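You operate a simulated robot arm through the tools that you are given. There is no shell and no other tool. Be economical: measure what you need, move in short steps, check, and stop when the job is done.

You run a simulated two-armed robot. Do the job below in one go: nothing can be reset, and whatever is moved stays where it is left.

TASK
Wipe up the spill on the top of the potting stand with the striped scarf and put it back.

It is judged by the outcome, as a careful person would: the job done as asked, and still so three seconds after it is handed in. It fails if anything else is knocked over, pushed out of place, dropped, spilled or broken.

THE ROBOT
Two 7-joint arms with two-finger parallel grippers on one trunk, on a base that drives. Base frame: it is fixed to the floor where the robot stands at the start and does not move with it; the origin is under the middle of the robot, x ahead of it, y to its left, z up. Units: m, degrees, N and s.
The left shoulder is at the start at [0.07, 0.163, 0.97], the right one opposite. With the tool pointing down near the work surface each hand reaches from about 0.38 to 0.88 m from the robot's upright axis, wherever it stands, measured 20 degrees to its own side. Payload 3.43 kg a hand.
The tool frame of a hand sits at the grasp point between the pads (the TCP): z along the fingers, y along the line on which they close. The tips reach 0.034 m beyond it. The gripper opens to 0.128 m. The fingers are 0.024 m wide and 0.012 m thick; the gripper's body (0.048 by 0.13 m) begins 0.096 m behind the TCP.
Orientation is that of the tool frame in the base frame, as a unit quaternion [w, x, y, z]. With the fingers straight down and closing along the base's y, the tool's x points along the base's -x, its y along +y and its z along -z.

THE INTERFACE
- The arms move only by the tool move_arm. It takes "left_deltas", "right_deltas" or both (then of equal length, played together; a hand with none holds still); each is a list of rows, each an object (a shift or turn left out is 0, a gripper value left out holds the last) with "linear": the shift along the tool's x, y, z in m, a list of three; "rotation": the turn, a rotation vector about the tool's x, y, z in degrees, a list of three. In form: [{"linear": [tx, ty, tz], "rotation": [rx, ry, rz]}, ...]. A call has 1 to 10 rows; each row is the pose to reach, as a shift and turn from the pose commanded when the call began, along the tool's axes at that moment. "left_gripper" and "right_gripper" are, for a hand that has rows, the opening, from 0 (shut) to 1 (fully open), set as the call begins (left out, the last holds). Rows are played at 5 a second. More than 0.05 m and 8.6 degrees between two rows, or a gripper value outside its range, and nothing of the call is played. A pose out of reach is approached as far as the arm can. The call stops where the force on the tool passes 40 N (or 10 N more than at its start, if that is more) or the arm is blocked; 0.2 s more then pass. The fingers move at their own pace (about 0.153 m/s each) and stop on an object; they squeeze with about 21 N. The grip force told is the motor's: it shows also when the fingers shut on nothing. Time passes only in rows, and 0.2 s behind the last, so rows that repeat a pose let the fingers close. It gives the time, the measured TCP pose, the force on the tool (base axes), the opening and the grip force at its end, in the units of the frame above (readings bear some noise).
- Cameras (640 x 400 px; columns grow to the right, rows downward): "scene" is now at [0.1369, -0.032, 1.2235]; the picture's right is [-0.33, -0.94, 0.00], its down [-0.30, 0.11, -0.95] and it looks along [0.89, -0.31, -0.32] (base axes); focal length 270 px, centre (320, 200). "left" rides on the left gripper at [0.076, 0.011, -0.16] in its tool frame; the picture's right is [-0.15, 0.99, 0.00], its down [-0.88, -0.13, -0.46] and it looks along [-0.45, -0.07, 0.89] (tool axes); focal length 234 px, centre (320, 200). "right" rides on the right gripper at [0.076, -0.011, -0.16] in its tool frame; the picture's right is [0.15, 0.99, 0.00], its down [-0.88, 0.13, -0.46] and it looks along [-0.45, 0.07, 0.89] (tool axes); focal length 234 px, centre (320, 200). There is no depth. A picture from a camera that has moved, and an enlarged one, comes with that camera's place and axes in the base frame and with its lens.
- get_image(camera): a new picture of that camera. No time passes.
- move_column(by): slides the trunk up (or, below 0, down) by that many m; the arms and the scene camera ride with it, the base frame stays. It gives what a move gives, with no picture.
- steer(legs): drives the robot by 1 to 6 legs, each [ahead, left, turn to the left] in m, m and degrees, along the robot's own axes; the way and the turn of a leg run together, so that a leg with both is an arc; at most 1.5 m and 180 degrees a leg. The arms and the cameras ride along, it lands a little off, and it stops where it bumps. It gives what a move gives.
- aim_head(pan, tilt): turns the head with the scene camera to pan (to the left, within 86 degrees either way) and tilt (down, from -29 to 69), counted from straight ahead of the robot. It gives what a move gives.
- enlarge(camera, box): a new picture of the part [left, top, right, bottom] of that camera's present view, enlarged. No time passes.
- hand_in(): hands the job in; it is judged then, once.

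Go step by step. Nothing tells you exact positions but the pictures and the camera data: compare them with the known pose of the tool, close in by small moves and look again before you grip or let go. The budget is 120 turns and 88 pictures, counting those below and the enlarged ones. Unless the task says otherwise, let go and move clear before handing in, and close with one line.

The tools are called as a command line: name --argument value ..., lists and objects as JSON in quotes. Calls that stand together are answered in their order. move_arm: Moves the arms, as the interface text tells. Its arguments: {"type":"object","properties":{"left_deltas":{"type":"array","items":{"type":"object","properties":{"linear":{"type":"array","items":{"type":"number"}},"rotation":{"type":"array","items":{"type":"number"}}}}},"left_gripper":{"type":"number"},"right_deltas":{"type":"array","items":{"type":"object","properties":{"linear":{"type":"array","items":{"type":"number"}},"rotation":{"type":"array","items":{"type":"number"}}}}},"right_gripper":{"type":"number"}},"required":[]} The other tools are called the same way: move_column (by) slides the trunk up or down; steer (legs) drives the base; aim_head (pan, tilt) turns the head that bears the scene camera; get_image (camera) takes a picture; enlarge (camera, box) takes an enlarged picture of a part of a camera's view; hand_in () hands the job in.

At the start:

```text
time_s: 0.0
left_eef_pos: [0.6837, 0.1339, 1.0832]
left_orientation: [0.0, 0.0, 1.0, 0.0]
left_contact_force: [0.7, 0.5, 0.6]
left_grip_width: 0.1279
left_gripper_force: 0.1
right_eef_pos: [0.6208, -0.4126, 1.0206]
right_orientation: [0.0, 0.0, 1.0, 0.0]
right_contact_force: [0.6, -0.4, 0.5]
right_grip_width: 0.1278
right_gripper_force: 0.1
trunk travel left (down, up): [-0.45, 0.49]
robot x, y, heading: [-0.005, 0.0044, -0.2]
head pan, tilt: [-19.3, 18.7]
```

scene: 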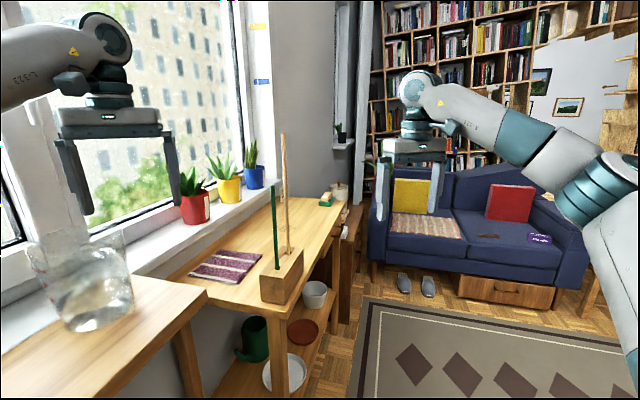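
right: 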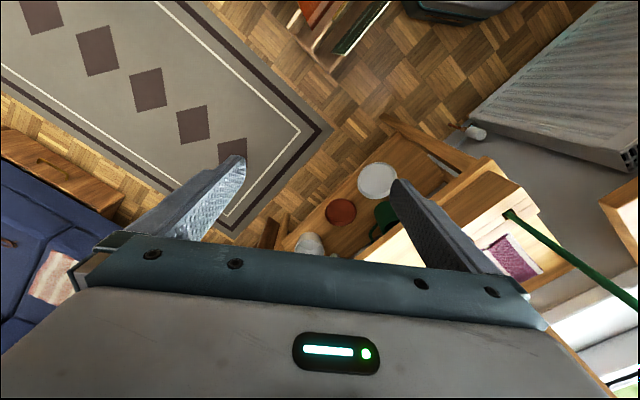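
left: 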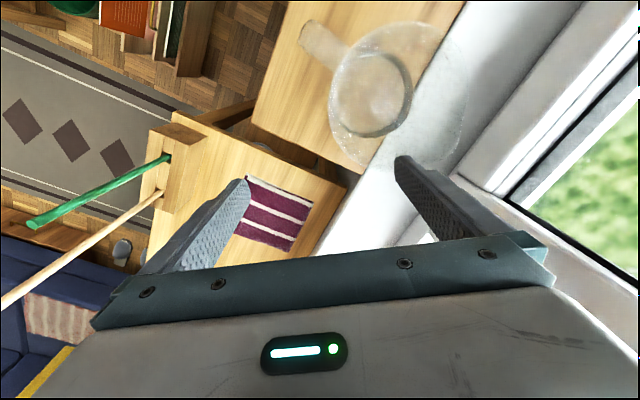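

I see a wooden stand with a folded striped cloth, a block holding two rods, and a nearer table with a glass vessel. I'll look closer to find the spill.

enlarge --camera "scene" --box '[160, 160, 380, 300]'

enlarge --camera "left" --box '[130, 80, 360, 270]'

enlarge --camera "scene" --box '[0, 200, 320, 400]'

```text
2.86 times, centred on (270, 230) of scene
camera zoom: at [0.1369, -0.032, 1.2235], right [-0.33, -0.94, 0.0], down [-0.3, 0.11, -0.95], along [0.89, -0.31, -0.32], focal length 771 px, centre (463, 114)
```

zoom: 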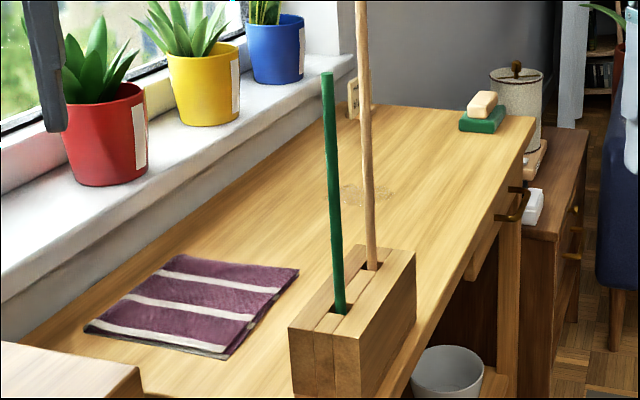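

```text
2.11 times, centred on (245, 175) of left
camera zoom: at [0.6065, 0.1462, 1.2418], right [0.15, 0.99, 0.0], down [0.88, -0.13, 0.46], along [0.45, -0.07, -0.89], focal length 493 px, centre (478, 253)
```

zoom: 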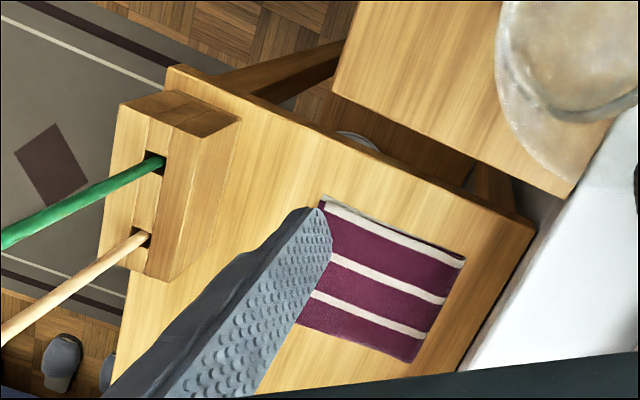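

```text
2.00 times, centred on (160, 300) of scene
camera zoom: at [0.1369, -0.032, 1.2235], right [-0.33, -0.94, 0.0], down [-0.3, 0.11, -0.95], along [0.89, -0.31, -0.32], focal length 540 px, centre (640, 0)
```

zoom: 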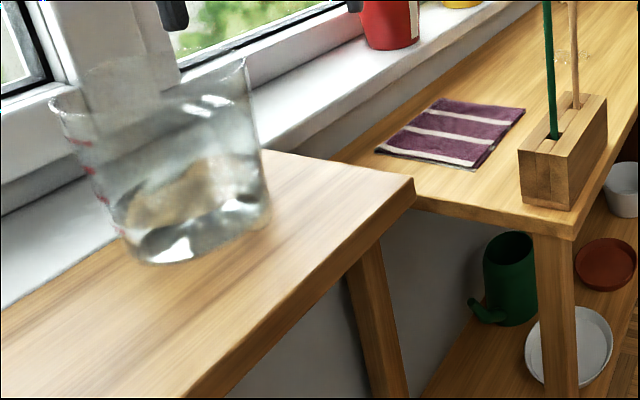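

The scarf lies near the middle of the stand top, with a faint spill behind the wooden rod, and the surface is nearer z ≈ 0.80 by triangulation. I need to drive to reach it, so I'll raise the trunk to clear the rods and then look at the floor around the base.

move_column --by 0.35

aim_head --pan -50 --tilt 50

get_image --camera "scene"

aim_head --pan -25 --tilt 30

get_image --camera "scene"

enlarge --camera "scene" --box '[160, 130, 400, 280]'

```text
time_s: 3.4
left_eef_pos: [0.6829, 0.1354, 1.4328]
left_orientation: [0.0, 0.001, 1.0, 0.0]
left_contact_force: [-0.5, 0.7, 0.2]
left_grip_width: 0.128
left_gripper_force: 0.2
right_eef_pos: [0.6202, -0.4134, 1.3712]
right_orientation: [-0.001, 0.0, 1.0, 0.0]
right_contact_force: [-0.3, -0.2, 0.1]
right_grip_width: 0.128
right_gripper_force: 0.0
trunk travel left (down, up): [-0.8, 0.14]
robot x, y, heading: [-0.0028, -0.0021, 0.2]
head pan, tilt: [-19.3, 18.7]
```

```text
time_s: 4.4
left_eef_pos: [0.6839, 0.1348, 1.4334]
left_orientation: [0.001, 0.001, 1.0, 0.0]
left_contact_force: [0.2, -0.2, -0.2]
left_grip_width: 0.128
left_gripper_force: 0.0
right_eef_pos: [0.62, -0.4142, 1.3707]
right_orientation: [0.0, 0.0, 1.0, 0.0]
right_contact_force: [-0.2, 0.3, 0.2]
right_grip_width: 0.1282
right_gripper_force: 0.2
trunk travel left (down, up): [-0.8, 0.14]
robot x, y, heading: [0.0017, -0.0003, 0.2]
head pan, tilt: [-50.0, 50.0]
```

```text
81 pictures are left
camera scene: at [0.0984, -0.0601, 1.5259], right [-0.77, -0.64, 0.0], down [-0.49, 0.59, -0.64], along [0.41, -0.49, -0.77], focal length 270 px, centre (320, 200)
```

scene: 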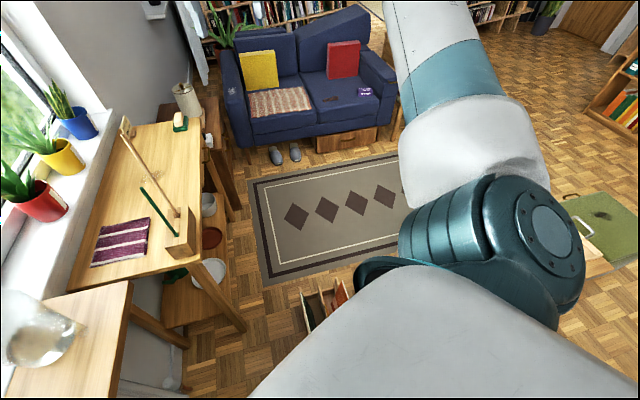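

```text
time_s: 5.3
left_eef_pos: [0.6833, 0.1337, 1.4319]
left_orientation: [0.0, 0.0, 1.0, 0.0]
left_contact_force: [-0.1, 0.3, 0.6]
left_grip_width: 0.128
left_gripper_force: 0.1
right_eef_pos: [0.6204, -0.4133, 1.371]
right_orientation: [0.001, 0.0, 1.0, 0.0]
right_contact_force: [-0.2, 0.1, -0.2]
right_grip_width: 0.1281
right_gripper_force: 0.1
trunk travel left (down, up): [-0.8, 0.14]
robot x, y, heading: [0.0015, -0.0008, 0.0]
head pan, tilt: [-25.0, 30.0]
```

```text
80 pictures are left
camera scene: at [0.1309, -0.0395, 1.5553], right [-0.42, -0.91, 0.0], down [-0.45, 0.21, -0.87], along [0.78, -0.37, -0.5], focal length 270 px, centre (320, 200)
```

scene: 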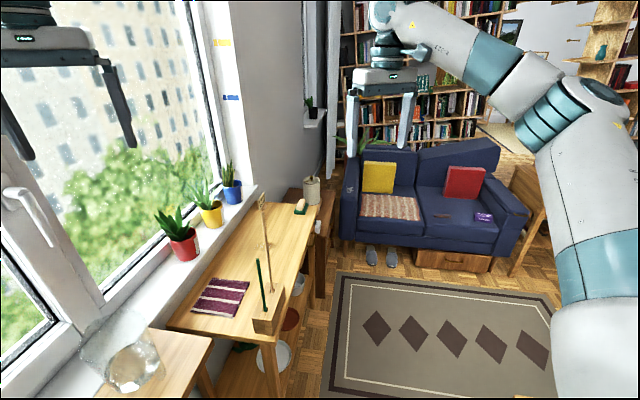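

```text
2.67 times, centred on (280, 205) of scene
camera zoom: at [0.1309, -0.0395, 1.5553], right [-0.42, -0.91, 0.0], down [-0.45, 0.21, -0.87], along [0.78, -0.37, -0.5], focal length 720 px, centre (427, 187)
```

zoom: 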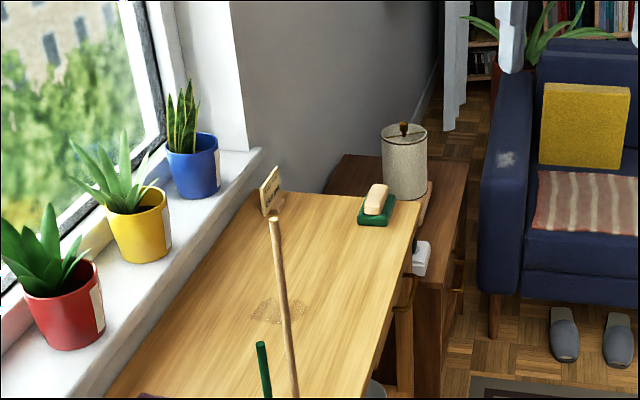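

There is a rack of books on the floor close to the base. I'll look straight down at it before driving.

aim_head --pan -25 --tilt 69

get_image --camera "scene"

get_image --camera "right"

aim_head --pan -86 --tilt 35

get_image --camera "scene"

```text
time_s: 6.3
left_eef_pos: [0.683, 0.1342, 1.4322]
left_orientation: [0.0, 0.0, 1.0, 0.0]
left_contact_force: [-0.2, -0.1, -0.2]
left_grip_width: 0.1279
left_gripper_force: 0.0
right_eef_pos: [0.6203, -0.4143, 1.3707]
right_orientation: [-0.001, 0.001, 1.0, 0.0]
right_contact_force: [-0.4, 0.0, -0.4]
right_grip_width: 0.1278
right_gripper_force: 0.1
trunk travel left (down, up): [-0.8, 0.14]
robot x, y, heading: [-0.0016, 0.0006, 0.0]
head pan, tilt: [-25.0, 68.8]
```

```text
78 pictures are left
camera scene: at [0.0997, -0.0249, 1.504], right [-0.42, -0.91, 0.0], down [-0.84, 0.39, -0.36], along [0.33, -0.15, -0.93], focal length 270 px, centre (320, 200)
```

scene: 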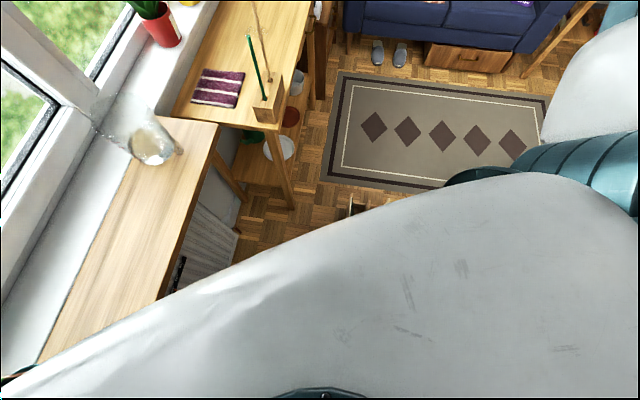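

```text
77 pictures are left
camera right: at [0.5439, -0.4246, 1.5299], right [-0.15, 0.99, 0.0], down [0.88, 0.13, 0.46], along [0.45, 0.07, -0.89], focal length 234 px, centre (320, 200)
```

right: 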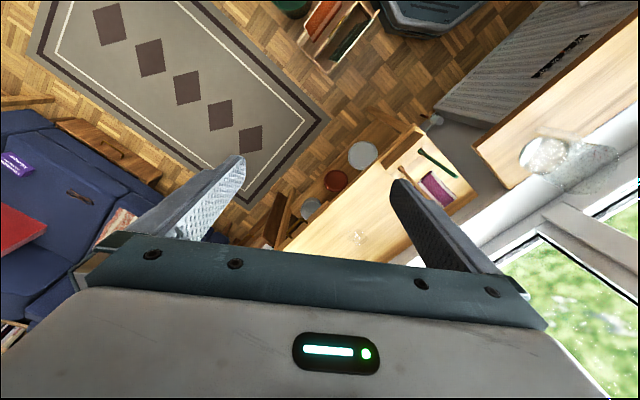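

```text
time_s: 7.6
left_eef_pos: [0.6837, 0.1345, 1.4329]
left_orientation: [0.0, 0.0, 1.0, 0.0]
left_contact_force: [0.6, -0.4, -0.4]
left_grip_width: 0.1282
left_gripper_force: 0.1
right_eef_pos: [0.6206, -0.4129, 1.3699]
right_orientation: [0.0, 0.0, 1.0, -0.001]
right_contact_force: [0.2, 0.3, -0.4]
right_grip_width: 0.1278
right_gripper_force: 0.0
trunk travel left (down, up): [-0.8, 0.14]
robot x, y, heading: [-0.0026, -0.0031, 0.1]
head pan, tilt: [-85.9, 35.0]
```

```text
76 pictures are left
camera scene: at [0.0553, -0.089, 1.5476], right [-1.0, -0.07, 0.0], down [-0.04, 0.57, -0.82], along [0.06, -0.82, -0.57], focal length 270 px, centre (320, 200)
```

scene: 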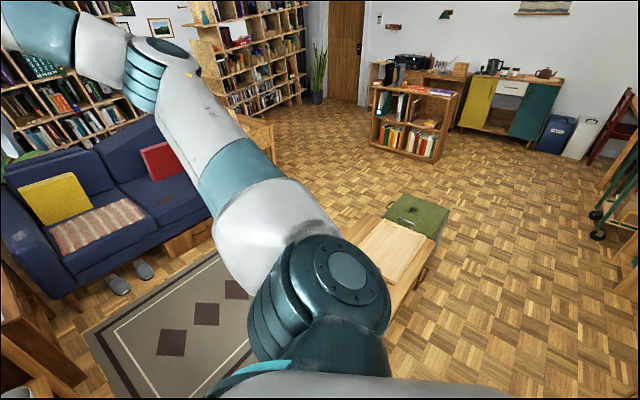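

The rack sits right beside the base, so I need a clearer view of the floor. I'll tilt the right hand back to see it with its camera.

move_arm --right_deltas '[{"rotation": [0, 8, 0]}, {"rotation": [0, 16, 0]}, {"rotation": [0, 24, 0]}, {"rotation": [0, 32, 0]}, {"rotation": [0, 40, 0]}, {"rotation": [0, 48, 0]}]'

get_image --camera "right"

```text
time_s: 9.0
left_eef_pos: [0.6842, 0.1344, 1.4318]
left_orientation: [0.0, 0.0, 1.0, -0.001]
left_contact_force: [1.4, 0.6, 1.0]
left_grip_width: 0.1279
left_gripper_force: 0.1
right_eef_pos: [0.5441, -0.3768, 1.2591]
right_orientation: [-0.39, 0.001, 0.921, 0.001]
right_contact_force: [-0.2, -0.3, 0.2]
right_grip_width: 0.128
right_gripper_force: 0.1
right hand out of reach, approached as far as the arm can: row 4, 5, 6
trunk travel left (down, up): [-0.8, 0.14]
robot x, y, heading: [0.0021, -0.0006, 0.0]
head pan, tilt: [-85.9, 35.0]
```

```text
75 pictures are left
camera right: at [0.6061, -0.388, 1.4241], right [-0.1, 0.99, 0.11], down [0.94, 0.13, -0.32], along [-0.33, 0.07, -0.94], focal length 234 px, centre (320, 200)
```

right: 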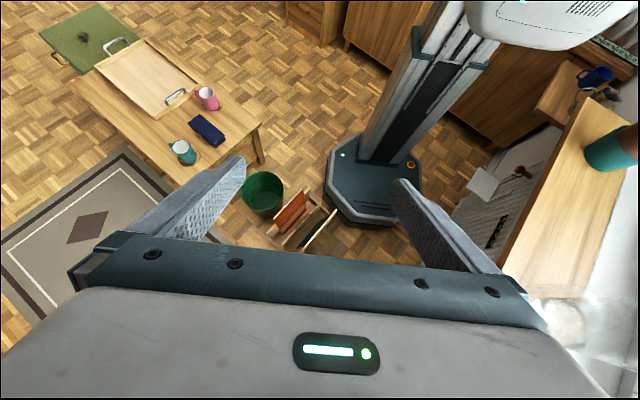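

The rack, bin and coffee table block the right side, so I'll only move a little forward-left toward the gap by the near table and use the left arm. First comes a small diagonal move, then I'll check.

steer --legs '[[0.11, 0.16, 0]]'

get_image --camera "right"

aim_head --pan 10 --tilt 60

get_image --camera "scene"

```text
time_s: 10.3
left_eef_pos: [0.7552, 0.2342, 1.434]
left_orientation: [-0.002, 0.005, 1.0, -0.001]
left_contact_force: [-1.1, -15.1, -0.4]
left_grip_width: 0.1192
left_gripper_force: 0.0
right_eef_pos: [0.6185, -0.27, 1.2595]
right_orientation: [-0.39, 0.001, 0.921, 0.0]
right_contact_force: [-0.3, -0.2, 0.5]
right_grip_width: 0.1278
right_gripper_force: 0.0
trunk travel left (down, up): [-0.8, 0.14]
robot x, y, heading: [0.0777, 0.1066, -0.1]
head pan, tilt: [-85.9, 35.0]
stopped in leg 1: the force on the tool passed its limit (the readings are from after the stop); the commanded pose is now the measured one
```

```text
74 pictures are left
camera right: at [0.6801, -0.2818, 1.4247], right [-0.1, 0.99, 0.1], down [0.94, 0.13, -0.32], along [-0.33, 0.07, -0.94], focal length 234 px, centre (320, 200)
```

right: 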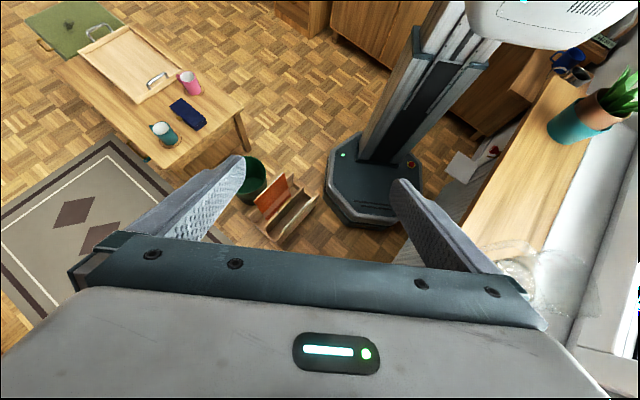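

```text
time_s: 12.1
left_eef_pos: [0.7557, 0.2316, 1.4333]
left_orientation: [-0.003, 0.003, 1.0, 0.001]
left_contact_force: [-2.6, -8.3, -0.2]
left_grip_width: 0.1234
left_gripper_force: 0.1
right_eef_pos: [0.6183, -0.2738, 1.2578]
right_orientation: [-0.39, 0.001, 0.921, 0.002]
right_contact_force: [-0.2, -0.8, -0.4]
right_grip_width: 0.1282
right_gripper_force: 0.0
trunk travel left (down, up): [-0.8, 0.14]
robot x, y, heading: [0.0761, 0.1041, -0.2]
head pan, tilt: [10.0, 60.0]
```

```text
73 pictures are left
camera scene: at [0.1893, 0.1139, 1.5134], right [0.17, -0.99, 0.0], down [-0.85, -0.15, -0.5], along [0.49, 0.09, -0.87], focal length 270 px, centre (320, 200)
```

scene: 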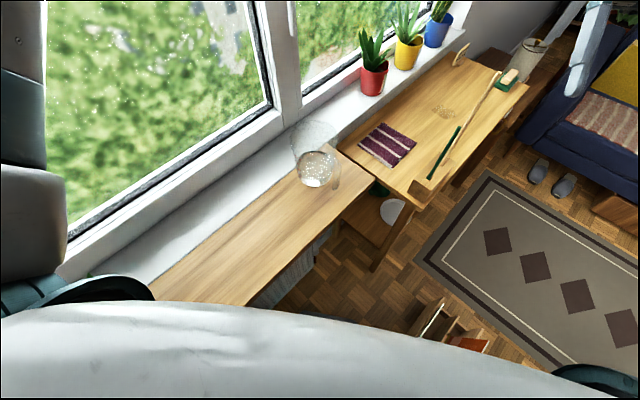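

The left finger just brushed the window frame. Before turning away, I'll see where the left elbow is relative to the window.

aim_head --pan 60 --tilt 20

get_image --camera "scene"

```text
time_s: 13.2
left_eef_pos: [0.7544, 0.2328, 1.4329]
left_orientation: [-0.002, 0.003, 1.0, 0.001]
left_contact_force: [-3.2, -7.7, -0.1]
left_grip_width: 0.1235
left_gripper_force: 0.1
right_eef_pos: [0.6188, -0.2735, 1.2591]
right_orientation: [-0.39, 0.001, 0.921, 0.002]
right_contact_force: [-0.4, -0.5, 0.5]
right_grip_width: 0.1279
right_gripper_force: 0.1
trunk travel left (down, up): [-0.8, 0.14]
robot x, y, heading: [0.0751, 0.1066, 0.0]
head pan, tilt: [60.0, 20.0]
```

```text
72 pictures are left
camera scene: at [0.1702, 0.1829, 1.5716], right [0.87, -0.5, 0.0], down [-0.17, -0.29, -0.94], along [0.47, 0.81, -0.34], focal length 270 px, centre (320, 200)
```

scene: 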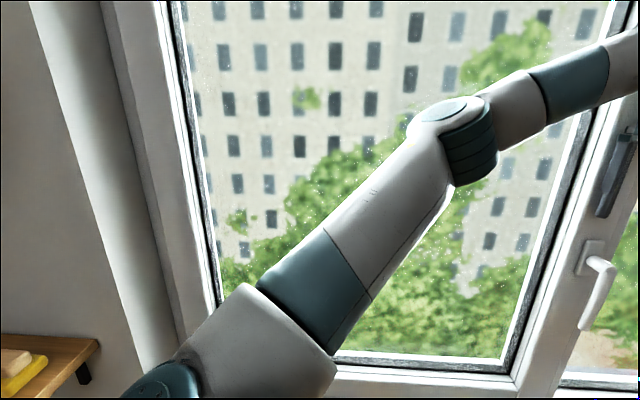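

The elbow is high and forward, and turning right brings it away from the window. I'll turn right 40° in place.

steer --legs '[[0, 0, -40]]'

aim_head --pan 0 --tilt 50

get_image --camera "scene"

get_image --camera "right"

```text
time_s: 15.5
left_eef_pos: [0.6784, -0.2358, 1.4307]
left_orientation: [-0.003, 0.347, 0.938, 0.001]
left_contact_force: [-0.2, -0.3, 0.0]
left_grip_width: 0.128
left_gripper_force: 0.1
right_eef_pos: [0.246, -0.5323, 1.2582]
right_orientation: [-0.366, 0.319, 0.864, 0.135]
right_contact_force: [-0.9, 0.1, 0.1]
right_grip_width: 0.1281
right_gripper_force: 0.0
trunk travel left (down, up): [-0.8, 0.14]
robot x, y, heading: [0.0774, 0.1049, -40.5]
head pan, tilt: [60.0, 20.0]
```

```text
time_s: 16.8
left_eef_pos: [0.6788, -0.2359, 1.4314]
left_orientation: [-0.003, 0.346, 0.938, 0.0]
left_contact_force: [-0.4, -1.0, -0.1]
left_grip_width: 0.128
left_gripper_force: 0.2
right_eef_pos: [0.2457, -0.5345, 1.2595]
right_orientation: [-0.367, 0.317, 0.864, 0.135]
right_contact_force: [0.3, -0.3, 0.6]
right_grip_width: 0.1278
right_gripper_force: 0.0
trunk travel left (down, up): [-0.8, 0.14]
robot x, y, heading: [0.0771, 0.104, -40.4]
head pan, tilt: [0.0, 50.0]
```

```text
71 pictures are left
camera scene: at [0.1711, 0.0223, 1.5259], right [-0.65, -0.76, 0.0], down [-0.58, 0.5, -0.64], along [0.49, -0.42, -0.77], focal length 270 px, centre (320, 200)
```

scene: 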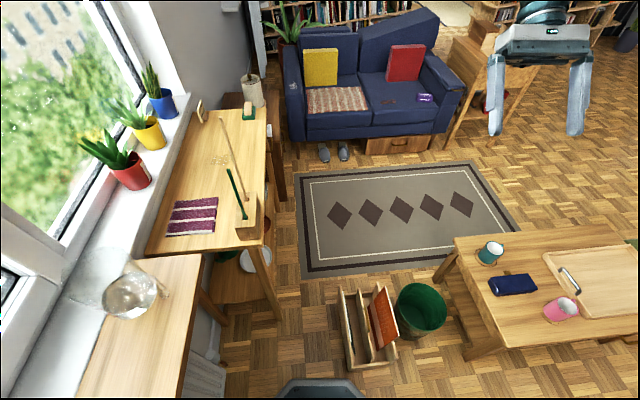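

```text
70 pictures are left
camera right: at [0.2849, -0.5827, 1.4236], right [0.56, 0.82, 0.11], down [0.8, -0.51, -0.32], along [-0.2, 0.26, -0.94], focal length 234 px, centre (320, 200)
```

right: 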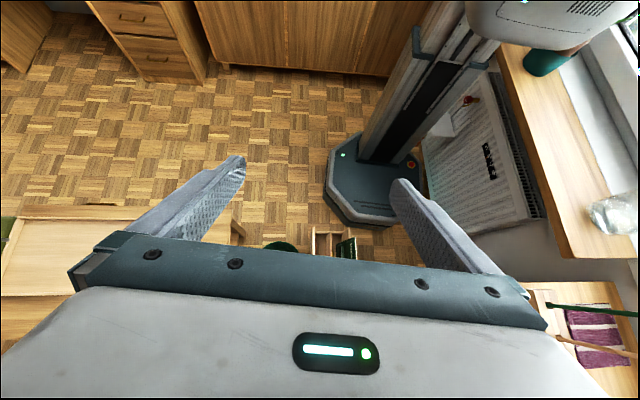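

From here the scene is clear: the rack is ahead-right, and the near table and stand are ahead-left. I'll slide forward and left by about 0.18 and 0.12 m.

steer --legs '[[0, 0.1, 0], [0.18, 0.02, 0]]'

get_image --camera "scene"

get_image --camera "left"

```text
time_s: 18.1
left_eef_pos: [0.7408, -0.1637, 1.4331]
left_orientation: [-0.003, 0.339, 0.941, -0.003]
left_contact_force: [0.5, 0.8, 0.4]
left_grip_width: 0.1279
left_gripper_force: 0.1
right_eef_pos: [0.3113, -0.4696, 1.2633]
right_orientation: [-0.367, 0.312, 0.867, 0.129]
right_contact_force: [0.9, 1.7, 0.9]
right_grip_width: 0.128
right_gripper_force: 0.1
trunk travel left (down, up): [-0.8, 0.14]
robot x, y, heading: [0.1297, 0.1603, -39.6]
head pan, tilt: [0.0, 50.0]
stopped in leg 1: the robot was blocked; the commanded pose is now the measured one
```

```text
69 pictures are left
camera scene: at [0.2287, 0.0871, 1.5261], right [-0.64, -0.77, 0.01], down [-0.59, 0.48, -0.64], along [0.49, -0.41, -0.77], focal length 270 px, centre (320, 200)
```

scene: 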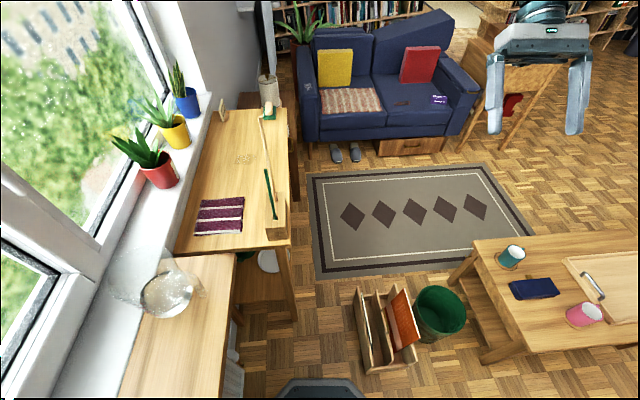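

```text
68 pictures are left
camera left: at [0.6893, -0.1054, 1.5927], right [0.74, 0.67, -0.01], down [0.6, -0.66, 0.45], along [0.3, -0.34, -0.89], focal length 234 px, centre (320, 200)
```

left: 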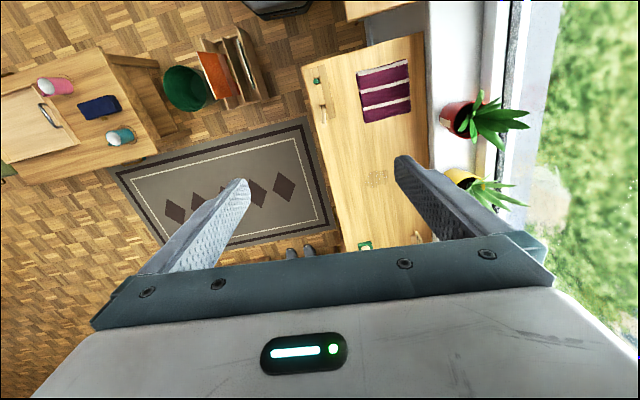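

The base was blocked on the left, likely by the near table's edge. I'll back off slightly right and go forward parallel to the table.

steer --legs '[[0, -0.02, 0], [0.19, 0.015, 0]]'

get_image --camera "scene"

get_image --camera "right"

```text
time_s: 20.0
left_eef_pos: [0.8109, -0.2745, 1.4336]
left_orientation: [-0.003, 0.373, 0.928, 0.0]
left_contact_force: [-0.2, 0.9, 0.3]
left_grip_width: 0.1282
left_gripper_force: 0.1
right_eef_pos: [0.3605, -0.549, 1.262]
right_orientation: [-0.361, 0.342, 0.856, 0.143]
right_contact_force: [0.5, 0.0, -0.2]
right_grip_width: 0.128
right_gripper_force: 0.0
trunk travel left (down, up): [-0.8, 0.14]
robot x, y, heading: [0.225, 0.0943, -43.4]
head pan, tilt: [0.0, 50.0]
stopped in leg 2: the robot was blocked; the commanded pose is now the measured one
```

```text
67 pictures are left
camera scene: at [0.3168, 0.0113, 1.5261], right [-0.69, -0.72, 0.0], down [-0.55, 0.53, -0.64], along [0.46, -0.45, -0.77], focal length 270 px, centre (320, 200)
```

scene: 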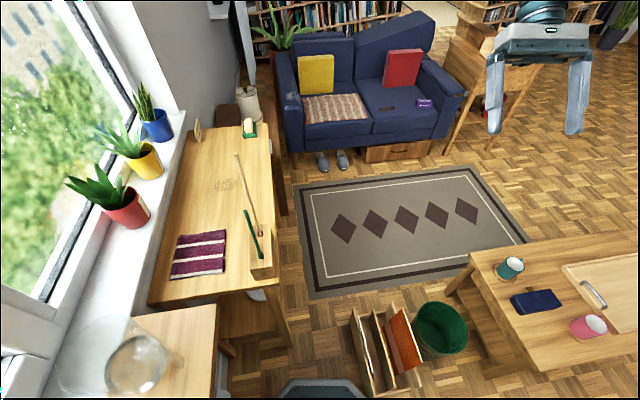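

```text
66 pictures are left
camera right: at [0.397, -0.5983, 1.427], right [0.61, 0.79, 0.1], down [0.77, -0.55, -0.31], along [-0.19, 0.27, -0.94], focal length 234 px, centre (320, 200)
```

right: 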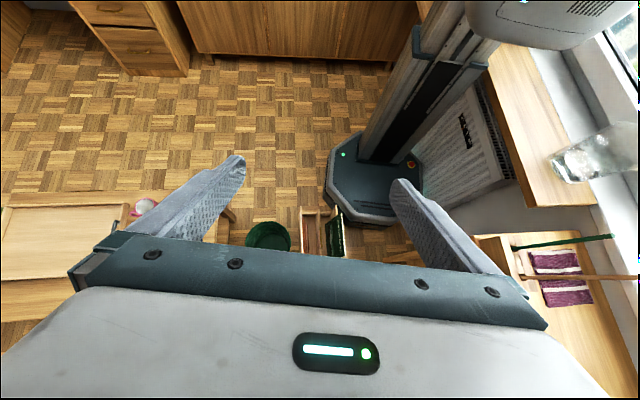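

The base is blocked again, though the rack hasn't moved. I'll look down to the left to see what it touches.

aim_head --pan 40 --tilt 69

get_image --camera "scene"

enlarge --camera "right" --box '[290, 50, 550, 260]'

```text
time_s: 21.1
left_eef_pos: [0.8098, -0.2782, 1.4323]
left_orientation: [-0.003, 0.372, 0.928, 0.0]
left_contact_force: [0.3, 0.5, 0.4]
left_grip_width: 0.1281
left_gripper_force: 0.1
right_eef_pos: [0.3607, -0.5514, 1.2611]
right_orientation: [-0.362, 0.342, 0.855, 0.145]
right_contact_force: [-0.7, -0.3, 0.2]
right_grip_width: 0.1279
right_gripper_force: 0.1
trunk travel left (down, up): [-0.8, 0.14]
robot x, y, heading: [0.2274, 0.0955, -43.8]
head pan, tilt: [40.0, 68.8]
```

```text
65 pictures are left
camera scene: at [0.3171, 0.057, 1.5039], right [-0.06, -1.0, 0.0], down [-0.93, 0.06, -0.36], along [0.36, -0.02, -0.93], focal length 270 px, centre (320, 200)
```

scene: 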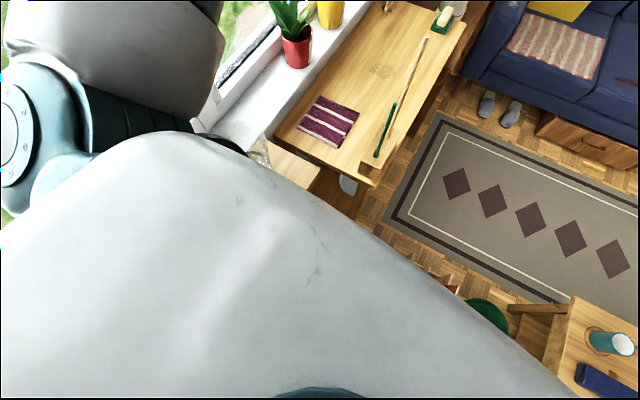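

```text
1.90 times, centred on (420, 155) of right
camera zoom: at [0.3971, -0.602, 1.4249], right [0.61, 0.79, 0.1], down [0.77, -0.55, -0.31], along [-0.19, 0.27, -0.94], focal length 446 px, centre (130, 286)
```

zoom: 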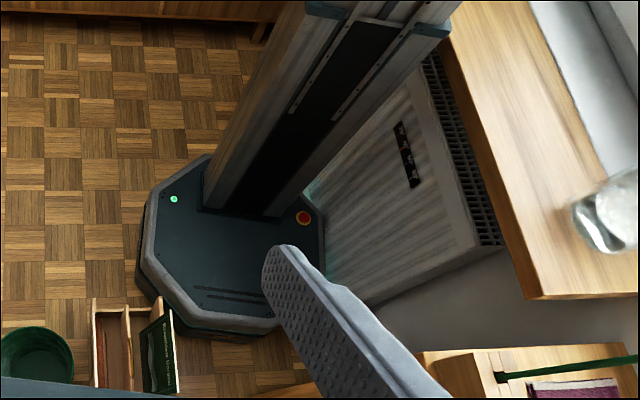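

The base sits snugly between the radiator and the rack, so I'll stop driving; both scarf and spill are in the left arm's reach. I'll bring the left hand high over the scarf and look.

move_arm --left_deltas '[{"linear": [0.025, 0.039, 0]}, {"linear": [0.05, 0.078, 0]}, {"linear": [0.075, 0.116, 0]}, {"linear": [0.1, 0.155, 0]}, {"linear": [0.125, 0.194, 0]}, {"linear": [0.154, 0.233, 0]}]'

get_image --camera "left"

aim_head --pan 25 --tilt 35

get_image --camera "scene"

```text
time_s: 22.4
left_eef_pos: [0.8692, -0.0659, 1.414]
left_orientation: [-0.02, 0.378, 0.925, 0.026]
left_contact_force: [-0.6, -0.6, -0.4]
left_grip_width: 0.1279
left_gripper_force: 0.1
right_eef_pos: [0.3688, -0.6001, 1.2276]
right_orientation: [-0.372, 0.335, 0.85, 0.162]
right_contact_force: [0.5, 0.0, 0.3]
right_grip_width: 0.1279
right_gripper_force: 0.0
trunk travel left (down, up): [-0.8, 0.14]
robot x, y, heading: [0.2247, 0.0978, -43.8]
head pan, tilt: [40.0, 68.8]
```

```text
63 pictures are left
camera left: at [0.824, -0.0157, 1.5773], right [0.8, 0.6, 0.03], down [0.54, -0.74, 0.4], along [0.26, -0.3, -0.92], focal length 234 px, centre (320, 200)
```

left: 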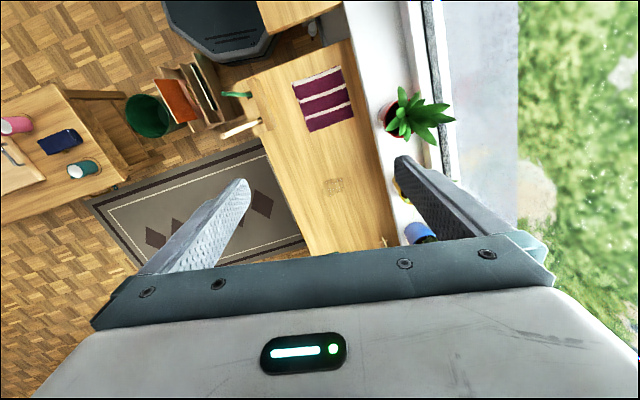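

```text
time_s: 23.4
left_eef_pos: [0.8546, -0.069, 1.4251]
left_orientation: [-0.012, 0.379, 0.925, 0.029]
left_contact_force: [0.1, -0.3, -0.6]
left_grip_width: 0.1279
left_gripper_force: 0.1
right_eef_pos: [0.3563, -0.6009, 1.2318]
right_orientation: [-0.369, 0.334, 0.852, 0.163]
right_contact_force: [-0.5, 0.0, 0.1]
right_grip_width: 0.1278
right_gripper_force: 0.0
trunk travel left (down, up): [-0.8, 0.14]
robot x, y, heading: [0.2242, 0.0969, -43.7]
head pan, tilt: [25.0, 35.0]
```

```text
62 pictures are left
camera scene: at [0.3421, -0.0306, 1.5443], right [-0.32, -0.95, -0.04], down [-0.54, 0.22, -0.81], along [0.78, -0.24, -0.58], focal length 270 px, centre (320, 200)
```

scene: 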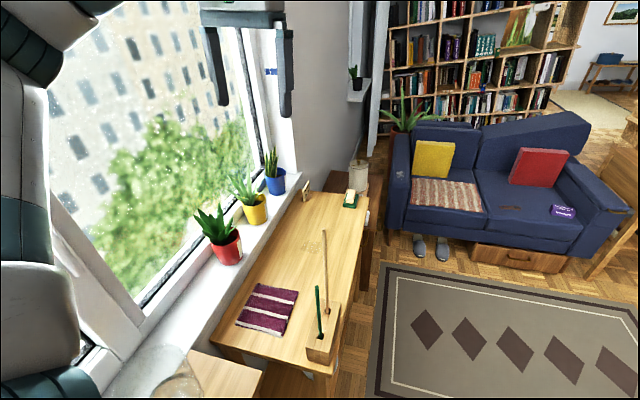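

The trunk appears to be leaning: the left arm's elbow is pressing on the window. I'll reverse that move.

move_arm --left_deltas '[{"linear": [-0.025, -0.039, 0]}, {"linear": [-0.05, -0.078, 0]}, {"linear": [-0.075, -0.116, 0]}, {"linear": [-0.1, -0.155, 0]}, {"linear": [-0.125, -0.194, 0]}, {"linear": [-0.154, -0.233, 0]}]'

aim_head --pan 65 --tilt 25

get_image --camera "scene"

```text
time_s: 24.8
left_eef_pos: [0.807, -0.2875, 1.4315]
left_orientation: [-0.004, 0.372, 0.928, 0.003]
left_contact_force: [-0.8, -0.8, -0.1]
left_grip_width: 0.128
left_gripper_force: 0.0
right_eef_pos: [0.3564, -0.5577, 1.2551]
right_orientation: [-0.362, 0.342, 0.855, 0.149]
right_contact_force: [-1.0, -1.6, -1.0]
right_grip_width: 0.1281
right_gripper_force: 0.1
trunk travel left (down, up): [-0.8, 0.14]
robot x, y, heading: [0.2267, 0.0946, -43.6]
head pan, tilt: [25.0, 35.0]
```

```text
time_s: 25.9
left_eef_pos: [0.8104, -0.2791, 1.4322]
left_orientation: [-0.004, 0.372, 0.928, 0.001]
left_contact_force: [-0.2, 0.5, 0.6]
left_grip_width: 0.1282
left_gripper_force: 0.0
right_eef_pos: [0.3594, -0.5528, 1.2604]
right_orientation: [-0.361, 0.342, 0.855, 0.146]
right_contact_force: [0.0, -0.1, 0.5]
right_grip_width: 0.1281
right_gripper_force: 0.0
trunk travel left (down, up): [-0.8, 0.14]
robot x, y, heading: [0.2287, 0.0947, -43.9]
head pan, tilt: [65.0, 25.0]
```

```text
61 pictures are left
camera scene: at [0.3459, 0.0931, 1.5633], right [0.36, -0.93, 0.0], down [-0.39, -0.15, -0.91], along [0.84, 0.33, -0.42], focal length 270 px, centre (320, 200)
```

scene: 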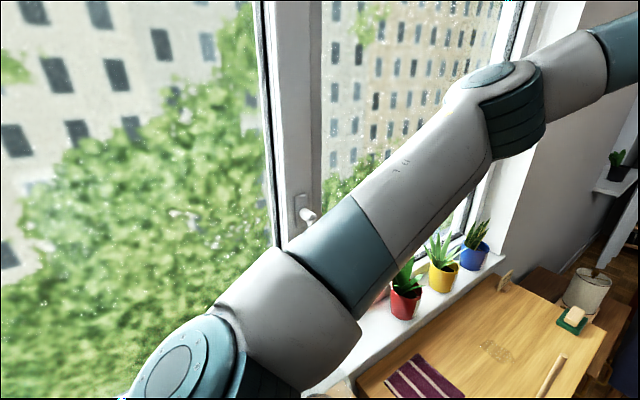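

The robot recovered, but from here the elbow swings into the window. I'll back up to where there is room, turn further right so the shoulder sits farther from the window, and check.

steer --legs '[[-0.103, -0.07, 0], [0, 0, -35]]'

get_image --camera "right"

aim_head --pan 25 --tilt 60

get_image --camera "scene"

```text
time_s: 26.6
left_eef_pos: [0.8086, -0.2807, 1.4318]
left_orientation: [-0.002, 0.373, 0.928, -0.001]
left_contact_force: [-0.5, -0.3, -0.4]
left_grip_width: 0.128
left_gripper_force: 0.0
right_eef_pos: [0.3592, -0.5505, 1.2592]
right_orientation: [-0.361, 0.342, 0.855, 0.145]
right_contact_force: [0.0, 0.1, -1.4]
right_grip_width: 0.1282
right_gripper_force: 0.0
trunk travel left (down, up): [-0.8, 0.14]
robot x, y, heading: [0.2256, 0.0998, -43.6]
head pan, tilt: [65.0, 25.0]
stopped in leg 1: the robot was blocked; the commanded pose is now the measured one
```

```text
60 pictures are left
camera right: at [0.3956, -0.603, 1.4245], right [0.61, 0.79, 0.11], down [0.77, -0.55, -0.31], along [-0.19, 0.27, -0.94], focal length 234 px, centre (320, 200)
```

right: 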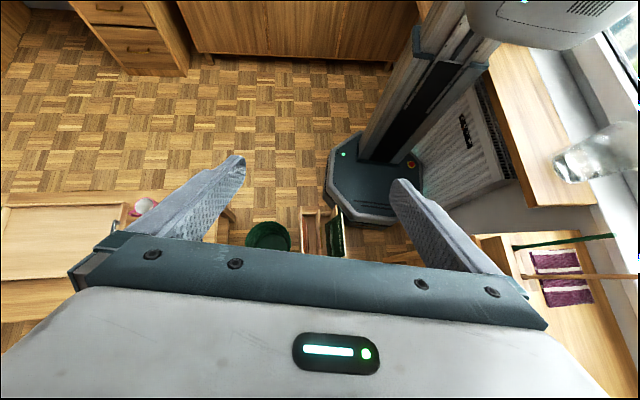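

```text
time_s: 27.6
left_eef_pos: [0.81, -0.2778, 1.4338]
left_orientation: [-0.003, 0.372, 0.928, 0.0]
left_contact_force: [-0.2, -0.5, 0.6]
left_grip_width: 0.128
left_gripper_force: 0.1
right_eef_pos: [0.3589, -0.551, 1.2593]
right_orientation: [-0.362, 0.342, 0.855, 0.144]
right_contact_force: [-0.7, -0.5, 0.4]
right_grip_width: 0.1277
right_gripper_force: 0.1
trunk travel left (down, up): [-0.8, 0.14]
robot x, y, heading: [0.2281, 0.0938, -43.6]
head pan, tilt: [25.0, 60.0]
```

```text
59 pictures are left
camera scene: at [0.3232, 0.0393, 1.5133], right [-0.32, -0.95, 0.0], down [-0.82, 0.28, -0.5], along [0.47, -0.16, -0.87], focal length 270 px, centre (320, 200)
```

scene: 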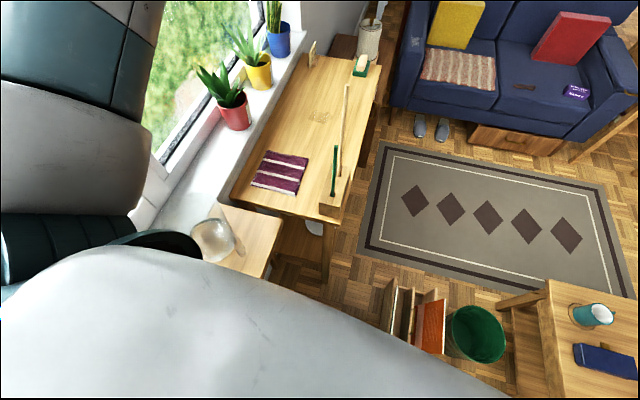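

Blocked toward the back-right, probably touching the rack's corner. I'll back straight out instead.

steer --legs '[[-0.1, 0.0, 0]]'

get_image --camera "right"

```text
time_s: 28.8
left_eef_pos: [0.7277, -0.2807, 1.4335]
left_orientation: [-0.002, 0.403, 0.915, 0.0]
left_contact_force: [0.9, 0.0, 0.5]
left_grip_width: 0.1278
left_gripper_force: 0.1
right_eef_pos: [0.2602, -0.5221, 1.2592]
right_orientation: [-0.357, 0.371, 0.843, 0.157]
right_contact_force: [-0.1, 0.2, 0.0]
right_grip_width: 0.1282
right_gripper_force: 0.1
trunk travel left (down, up): [-0.8, 0.14]
robot x, y, heading: [0.1684, 0.1336, -47.7]
head pan, tilt: [25.0, 60.0]
```

```text
58 pictures are left
camera right: at [0.2927, -0.575, 1.4246], right [0.66, 0.74, 0.11], down [0.73, -0.6, -0.31], along [-0.17, 0.28, -0.94], focal length 234 px, centre (320, 200)
```

right: 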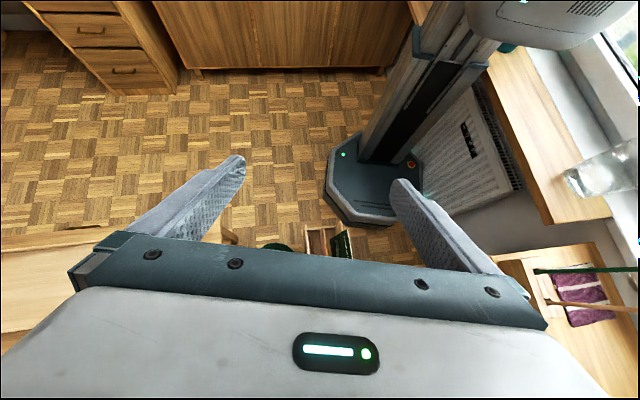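

It's free again. A little more back-right, then turn right.

steer --legs '[[-0.06, -0.03, 0], [0, 0, -31]]'

get_image --camera "right"

get_image --camera "scene"

```text
time_s: 31.3
left_eef_pos: [0.3994, -0.4739, 1.4314]
left_orientation: [-0.007, 0.618, 0.786, -0.005]
left_contact_force: [-1.3, -2.2, 0.0]
left_grip_width: 0.1279
left_gripper_force: 0.1
right_eef_pos: [-0.1306, -0.4591, 1.2648]
right_orientation: [-0.31, 0.57, 0.724, 0.236]
right_contact_force: [-1.4, 1.3, -0.9]
right_grip_width: 0.1281
right_gripper_force: 0.1
trunk travel left (down, up): [-0.8, 0.14]
robot x, y, heading: [0.0953, 0.1548, -76.7]
head pan, tilt: [25.0, 60.0]
```

```text
57 pictures are left
camera right: at [-0.1247, -0.5206, 1.4299], right [0.94, 0.34, 0.09], down [0.35, -0.88, -0.31], along [-0.02, 0.33, -0.94], focal length 234 px, centre (320, 200)
```

right: 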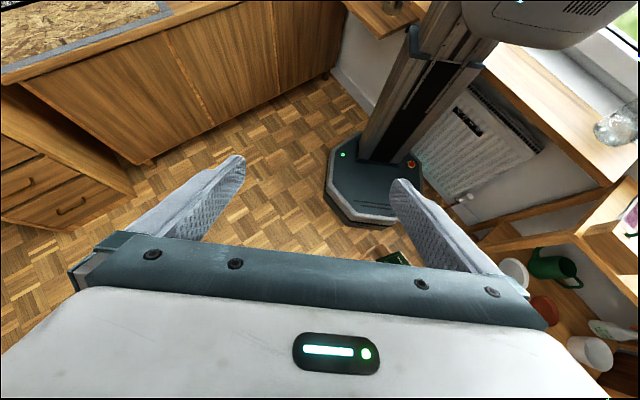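

```text
56 pictures are left
camera scene: at [0.1523, 0.0546, 1.5132], right [-0.78, -0.62, 0.0], down [-0.54, 0.68, -0.5], along [0.31, -0.39, -0.87], focal length 270 px, centre (320, 200)
```

scene: 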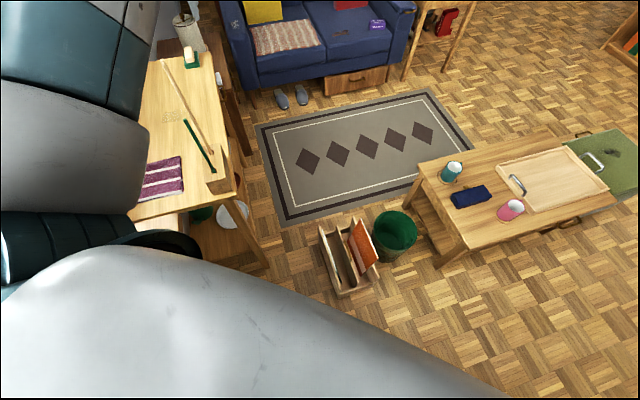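

Now I face right with the shoulder away from the window. I'll slide along the table toward the stand.

steer --legs '[[0.104, 0.123, 0]]'

get_image --camera "scene"

```text
time_s: 32.8
left_eef_pos: [0.6062, -0.4252, 1.4288]
left_orientation: [-0.007, 0.536, 0.844, -0.009]
left_contact_force: [-1.8, -0.6, 0.1]
left_grip_width: 0.128
left_gripper_force: 0.1
right_eef_pos: [0.0823, -0.5187, 1.2658]
right_orientation: [-0.334, 0.496, 0.777, 0.198]
right_contact_force: [-0.6, -1.0, 0.1]
right_grip_width: 0.1279
right_gripper_force: 0.1
trunk travel left (down, up): [-0.8, 0.14]
robot x, y, heading: [0.1675, 0.1205, -65.1]
head pan, tilt: [25.0, 60.0]
stopped in leg 1: the robot was blocked; the commanded pose is now the measured one
```

```text
55 pictures are left
camera scene: at [0.2309, 0.0293, 1.5134], right [-0.64, -0.77, -0.01], down [-0.66, 0.56, -0.5], along [0.39, -0.32, -0.86], focal length 270 px, centre (320, 200)
```

scene: 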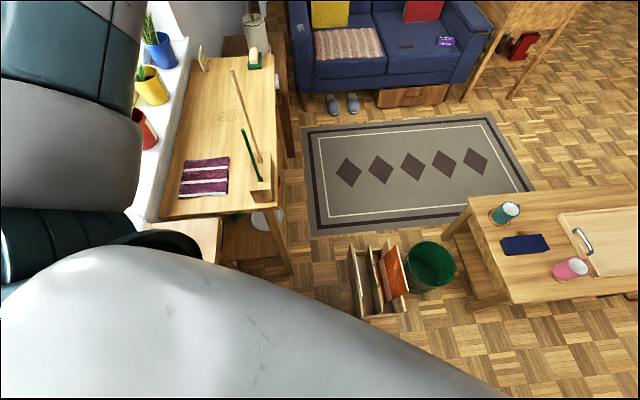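

From here the shoulder is well clear of the window. I'll bring the left hand toward the scarf in stages, watching that the robot isn't pushed.

move_arm --left_deltas '[{"linear": [0.023, 0.041, 0]}, {"linear": [0.046, 0.082, 0]}, {"linear": [0.069, 0.123, 0]}, {"linear": [0.092, 0.164, 0]}, {"linear": [0.115, 0.205, 0]}]'

aim_head --pan 60 --tilt 25

get_image --camera "scene"

```text
time_s: 34.0
left_eef_pos: [0.749, -0.2282, 1.4223]
left_orientation: [-0.008, 0.535, 0.845, -0.011]
left_contact_force: [-0.4, 0.6, -0.1]
left_grip_width: 0.128
left_gripper_force: 0.0
right_eef_pos: [0.09, -0.5122, 1.2698]
right_orientation: [-0.335, 0.497, 0.777, 0.196]
right_contact_force: [-0.4, 0.5, -0.1]
right_grip_width: 0.1281
right_gripper_force: 0.1
trunk travel left (down, up): [-0.8, 0.14]
robot x, y, heading: [0.1667, 0.1196, -64.8]
head pan, tilt: [25.0, 60.0]
```

```text
time_s: 35.0
left_eef_pos: [0.7502, -0.2307, 1.4216]
left_orientation: [-0.009, 0.535, 0.845, -0.012]
left_contact_force: [0.3, -0.1, 0.8]
left_grip_width: 0.1279
left_gripper_force: 0.0
right_eef_pos: [0.0906, -0.5149, 1.2683]
right_orientation: [-0.336, 0.496, 0.776, 0.197]
right_contact_force: [0.2, -0.1, -0.2]
right_grip_width: 0.1279
right_gripper_force: 0.1
trunk travel left (down, up): [-0.8, 0.14]
robot x, y, heading: [0.1683, 0.1268, -64.7]
head pan, tilt: [60.0, 25.0]
```

```text
54 pictures are left
camera scene: at [0.2799, 0.068, 1.5633], right [-0.08, -1.0, 0.0], down [-0.42, 0.04, -0.91], along [0.9, -0.07, -0.42], focal length 270 px, centre (320, 200)
```

scene: 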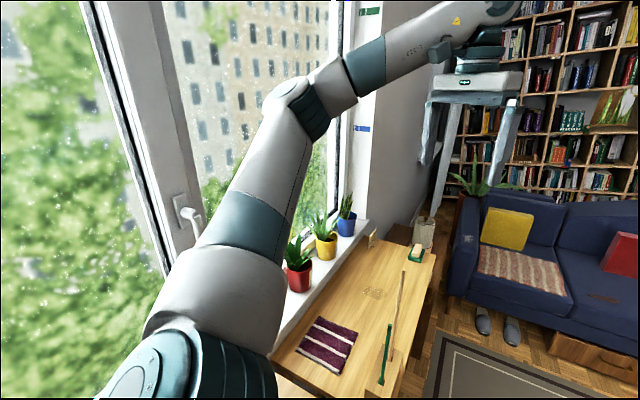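

The elbow is clear of the window with some room. I'll continue over the scarf, lowering somewhat as I go.

move_arm --left_deltas '[{"linear": [0.025, 0.031, 0.02]}, {"linear": [0.05, 0.062, 0.04]}, {"linear": [0.075, 0.093, 0.06]}, {"linear": [0.1, 0.124, 0.08]}]'

get_image --camera "scene"

```text
time_s: 36.0
left_eef_pos: [0.8207, -0.0874, 1.339]
left_orientation: [-0.01, 0.535, 0.845, -0.012]
left_contact_force: [0.1, 1.1, 0.1]
left_grip_width: 0.1278
left_gripper_force: 0.0
right_eef_pos: [0.0921, -0.5128, 1.2696]
right_orientation: [-0.335, 0.497, 0.777, 0.196]
right_contact_force: [-0.1, -0.3, -0.5]
right_grip_width: 0.1279
right_gripper_force: 0.0
trunk travel left (down, up): [-0.8, 0.14]
robot x, y, heading: [0.1674, 0.1224, -64.5]
head pan, tilt: [60.0, 25.0]
```

```text
53 pictures are left
camera scene: at [0.2815, 0.0708, 1.5634], right [-0.08, -1.0, 0.0], down [-0.42, 0.03, -0.91], along [0.9, -0.08, -0.42], focal length 270 px, centre (320, 200)
```

scene: 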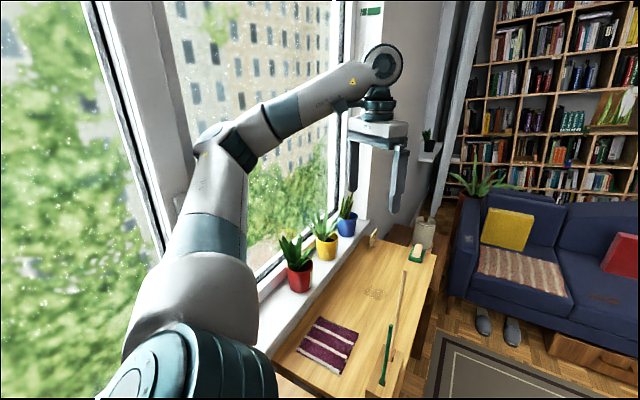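

The wooden rod stands at about (0.73, -0.155), the scarf center at about (0.86, -0.01) and the spill at about (1.05, -0.21). I'll move above the scarf while lowering to keep the elbow in.

move_arm --left_deltas '[{"linear": [0.013, 0.025, 0.03]}, {"linear": [0.026, 0.05, 0.06]}, {"linear": [0.039, 0.076, 0.09]}, {"linear": [0.039, 0.076, 0.135]}, {"linear": [0.039, 0.076, 0.18]}]'

get_image --camera "scene"

get_image --camera "left"

```text
time_s: 37.2
left_eef_pos: [0.8563, -0.0982, 1.1575]
left_orientation: [-0.012, 0.56, 0.828, 0.0]
left_contact_force: [0.3, -0.2, 0.4]
left_grip_width: 0.1278
left_gripper_force: 0.2
right_eef_pos: [0.057, -0.5502, 1.2523]
right_orientation: [-0.333, 0.512, 0.762, 0.216]
right_contact_force: [0.5, -0.6, 0.9]
right_grip_width: 0.128
right_gripper_force: 0.0
trunk travel left (down, up): [-0.8, 0.14]
robot x, y, heading: [0.1822, 0.1123, -68.0]
head pan, tilt: [60.0, 25.0]
```

```text
52 pictures are left
camera scene: at [0.2742, 0.0153, 1.5618], right [-0.14, -0.99, -0.02], down [-0.41, 0.08, -0.91], along [0.9, -0.11, -0.42], focal length 270 px, centre (320, 200)
```

scene: 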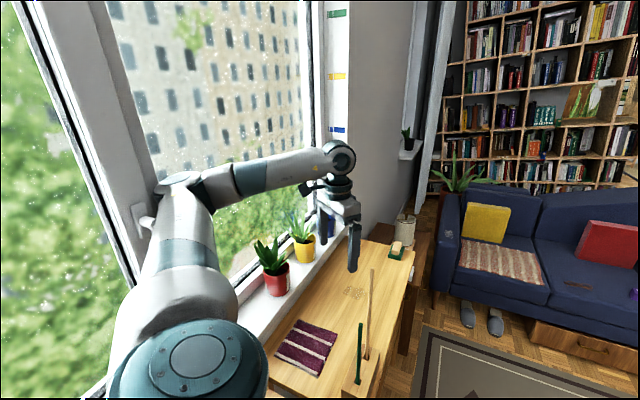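

```text
51 pictures are left
camera left: at [0.8401, -0.0248, 1.3187], right [0.97, 0.23, -0.02], down [0.22, -0.87, 0.44], along [0.09, -0.43, -0.9], focal length 234 px, centre (320, 200)
```

left: 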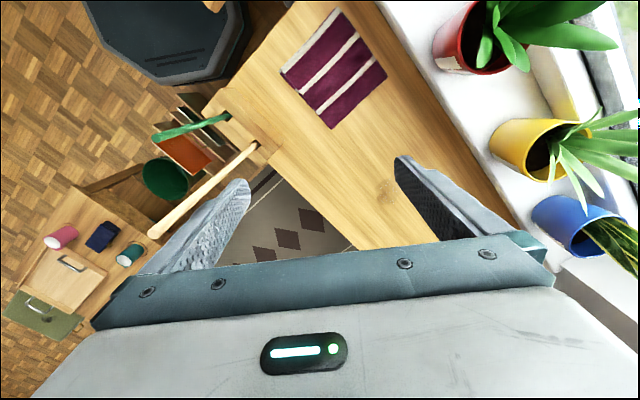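

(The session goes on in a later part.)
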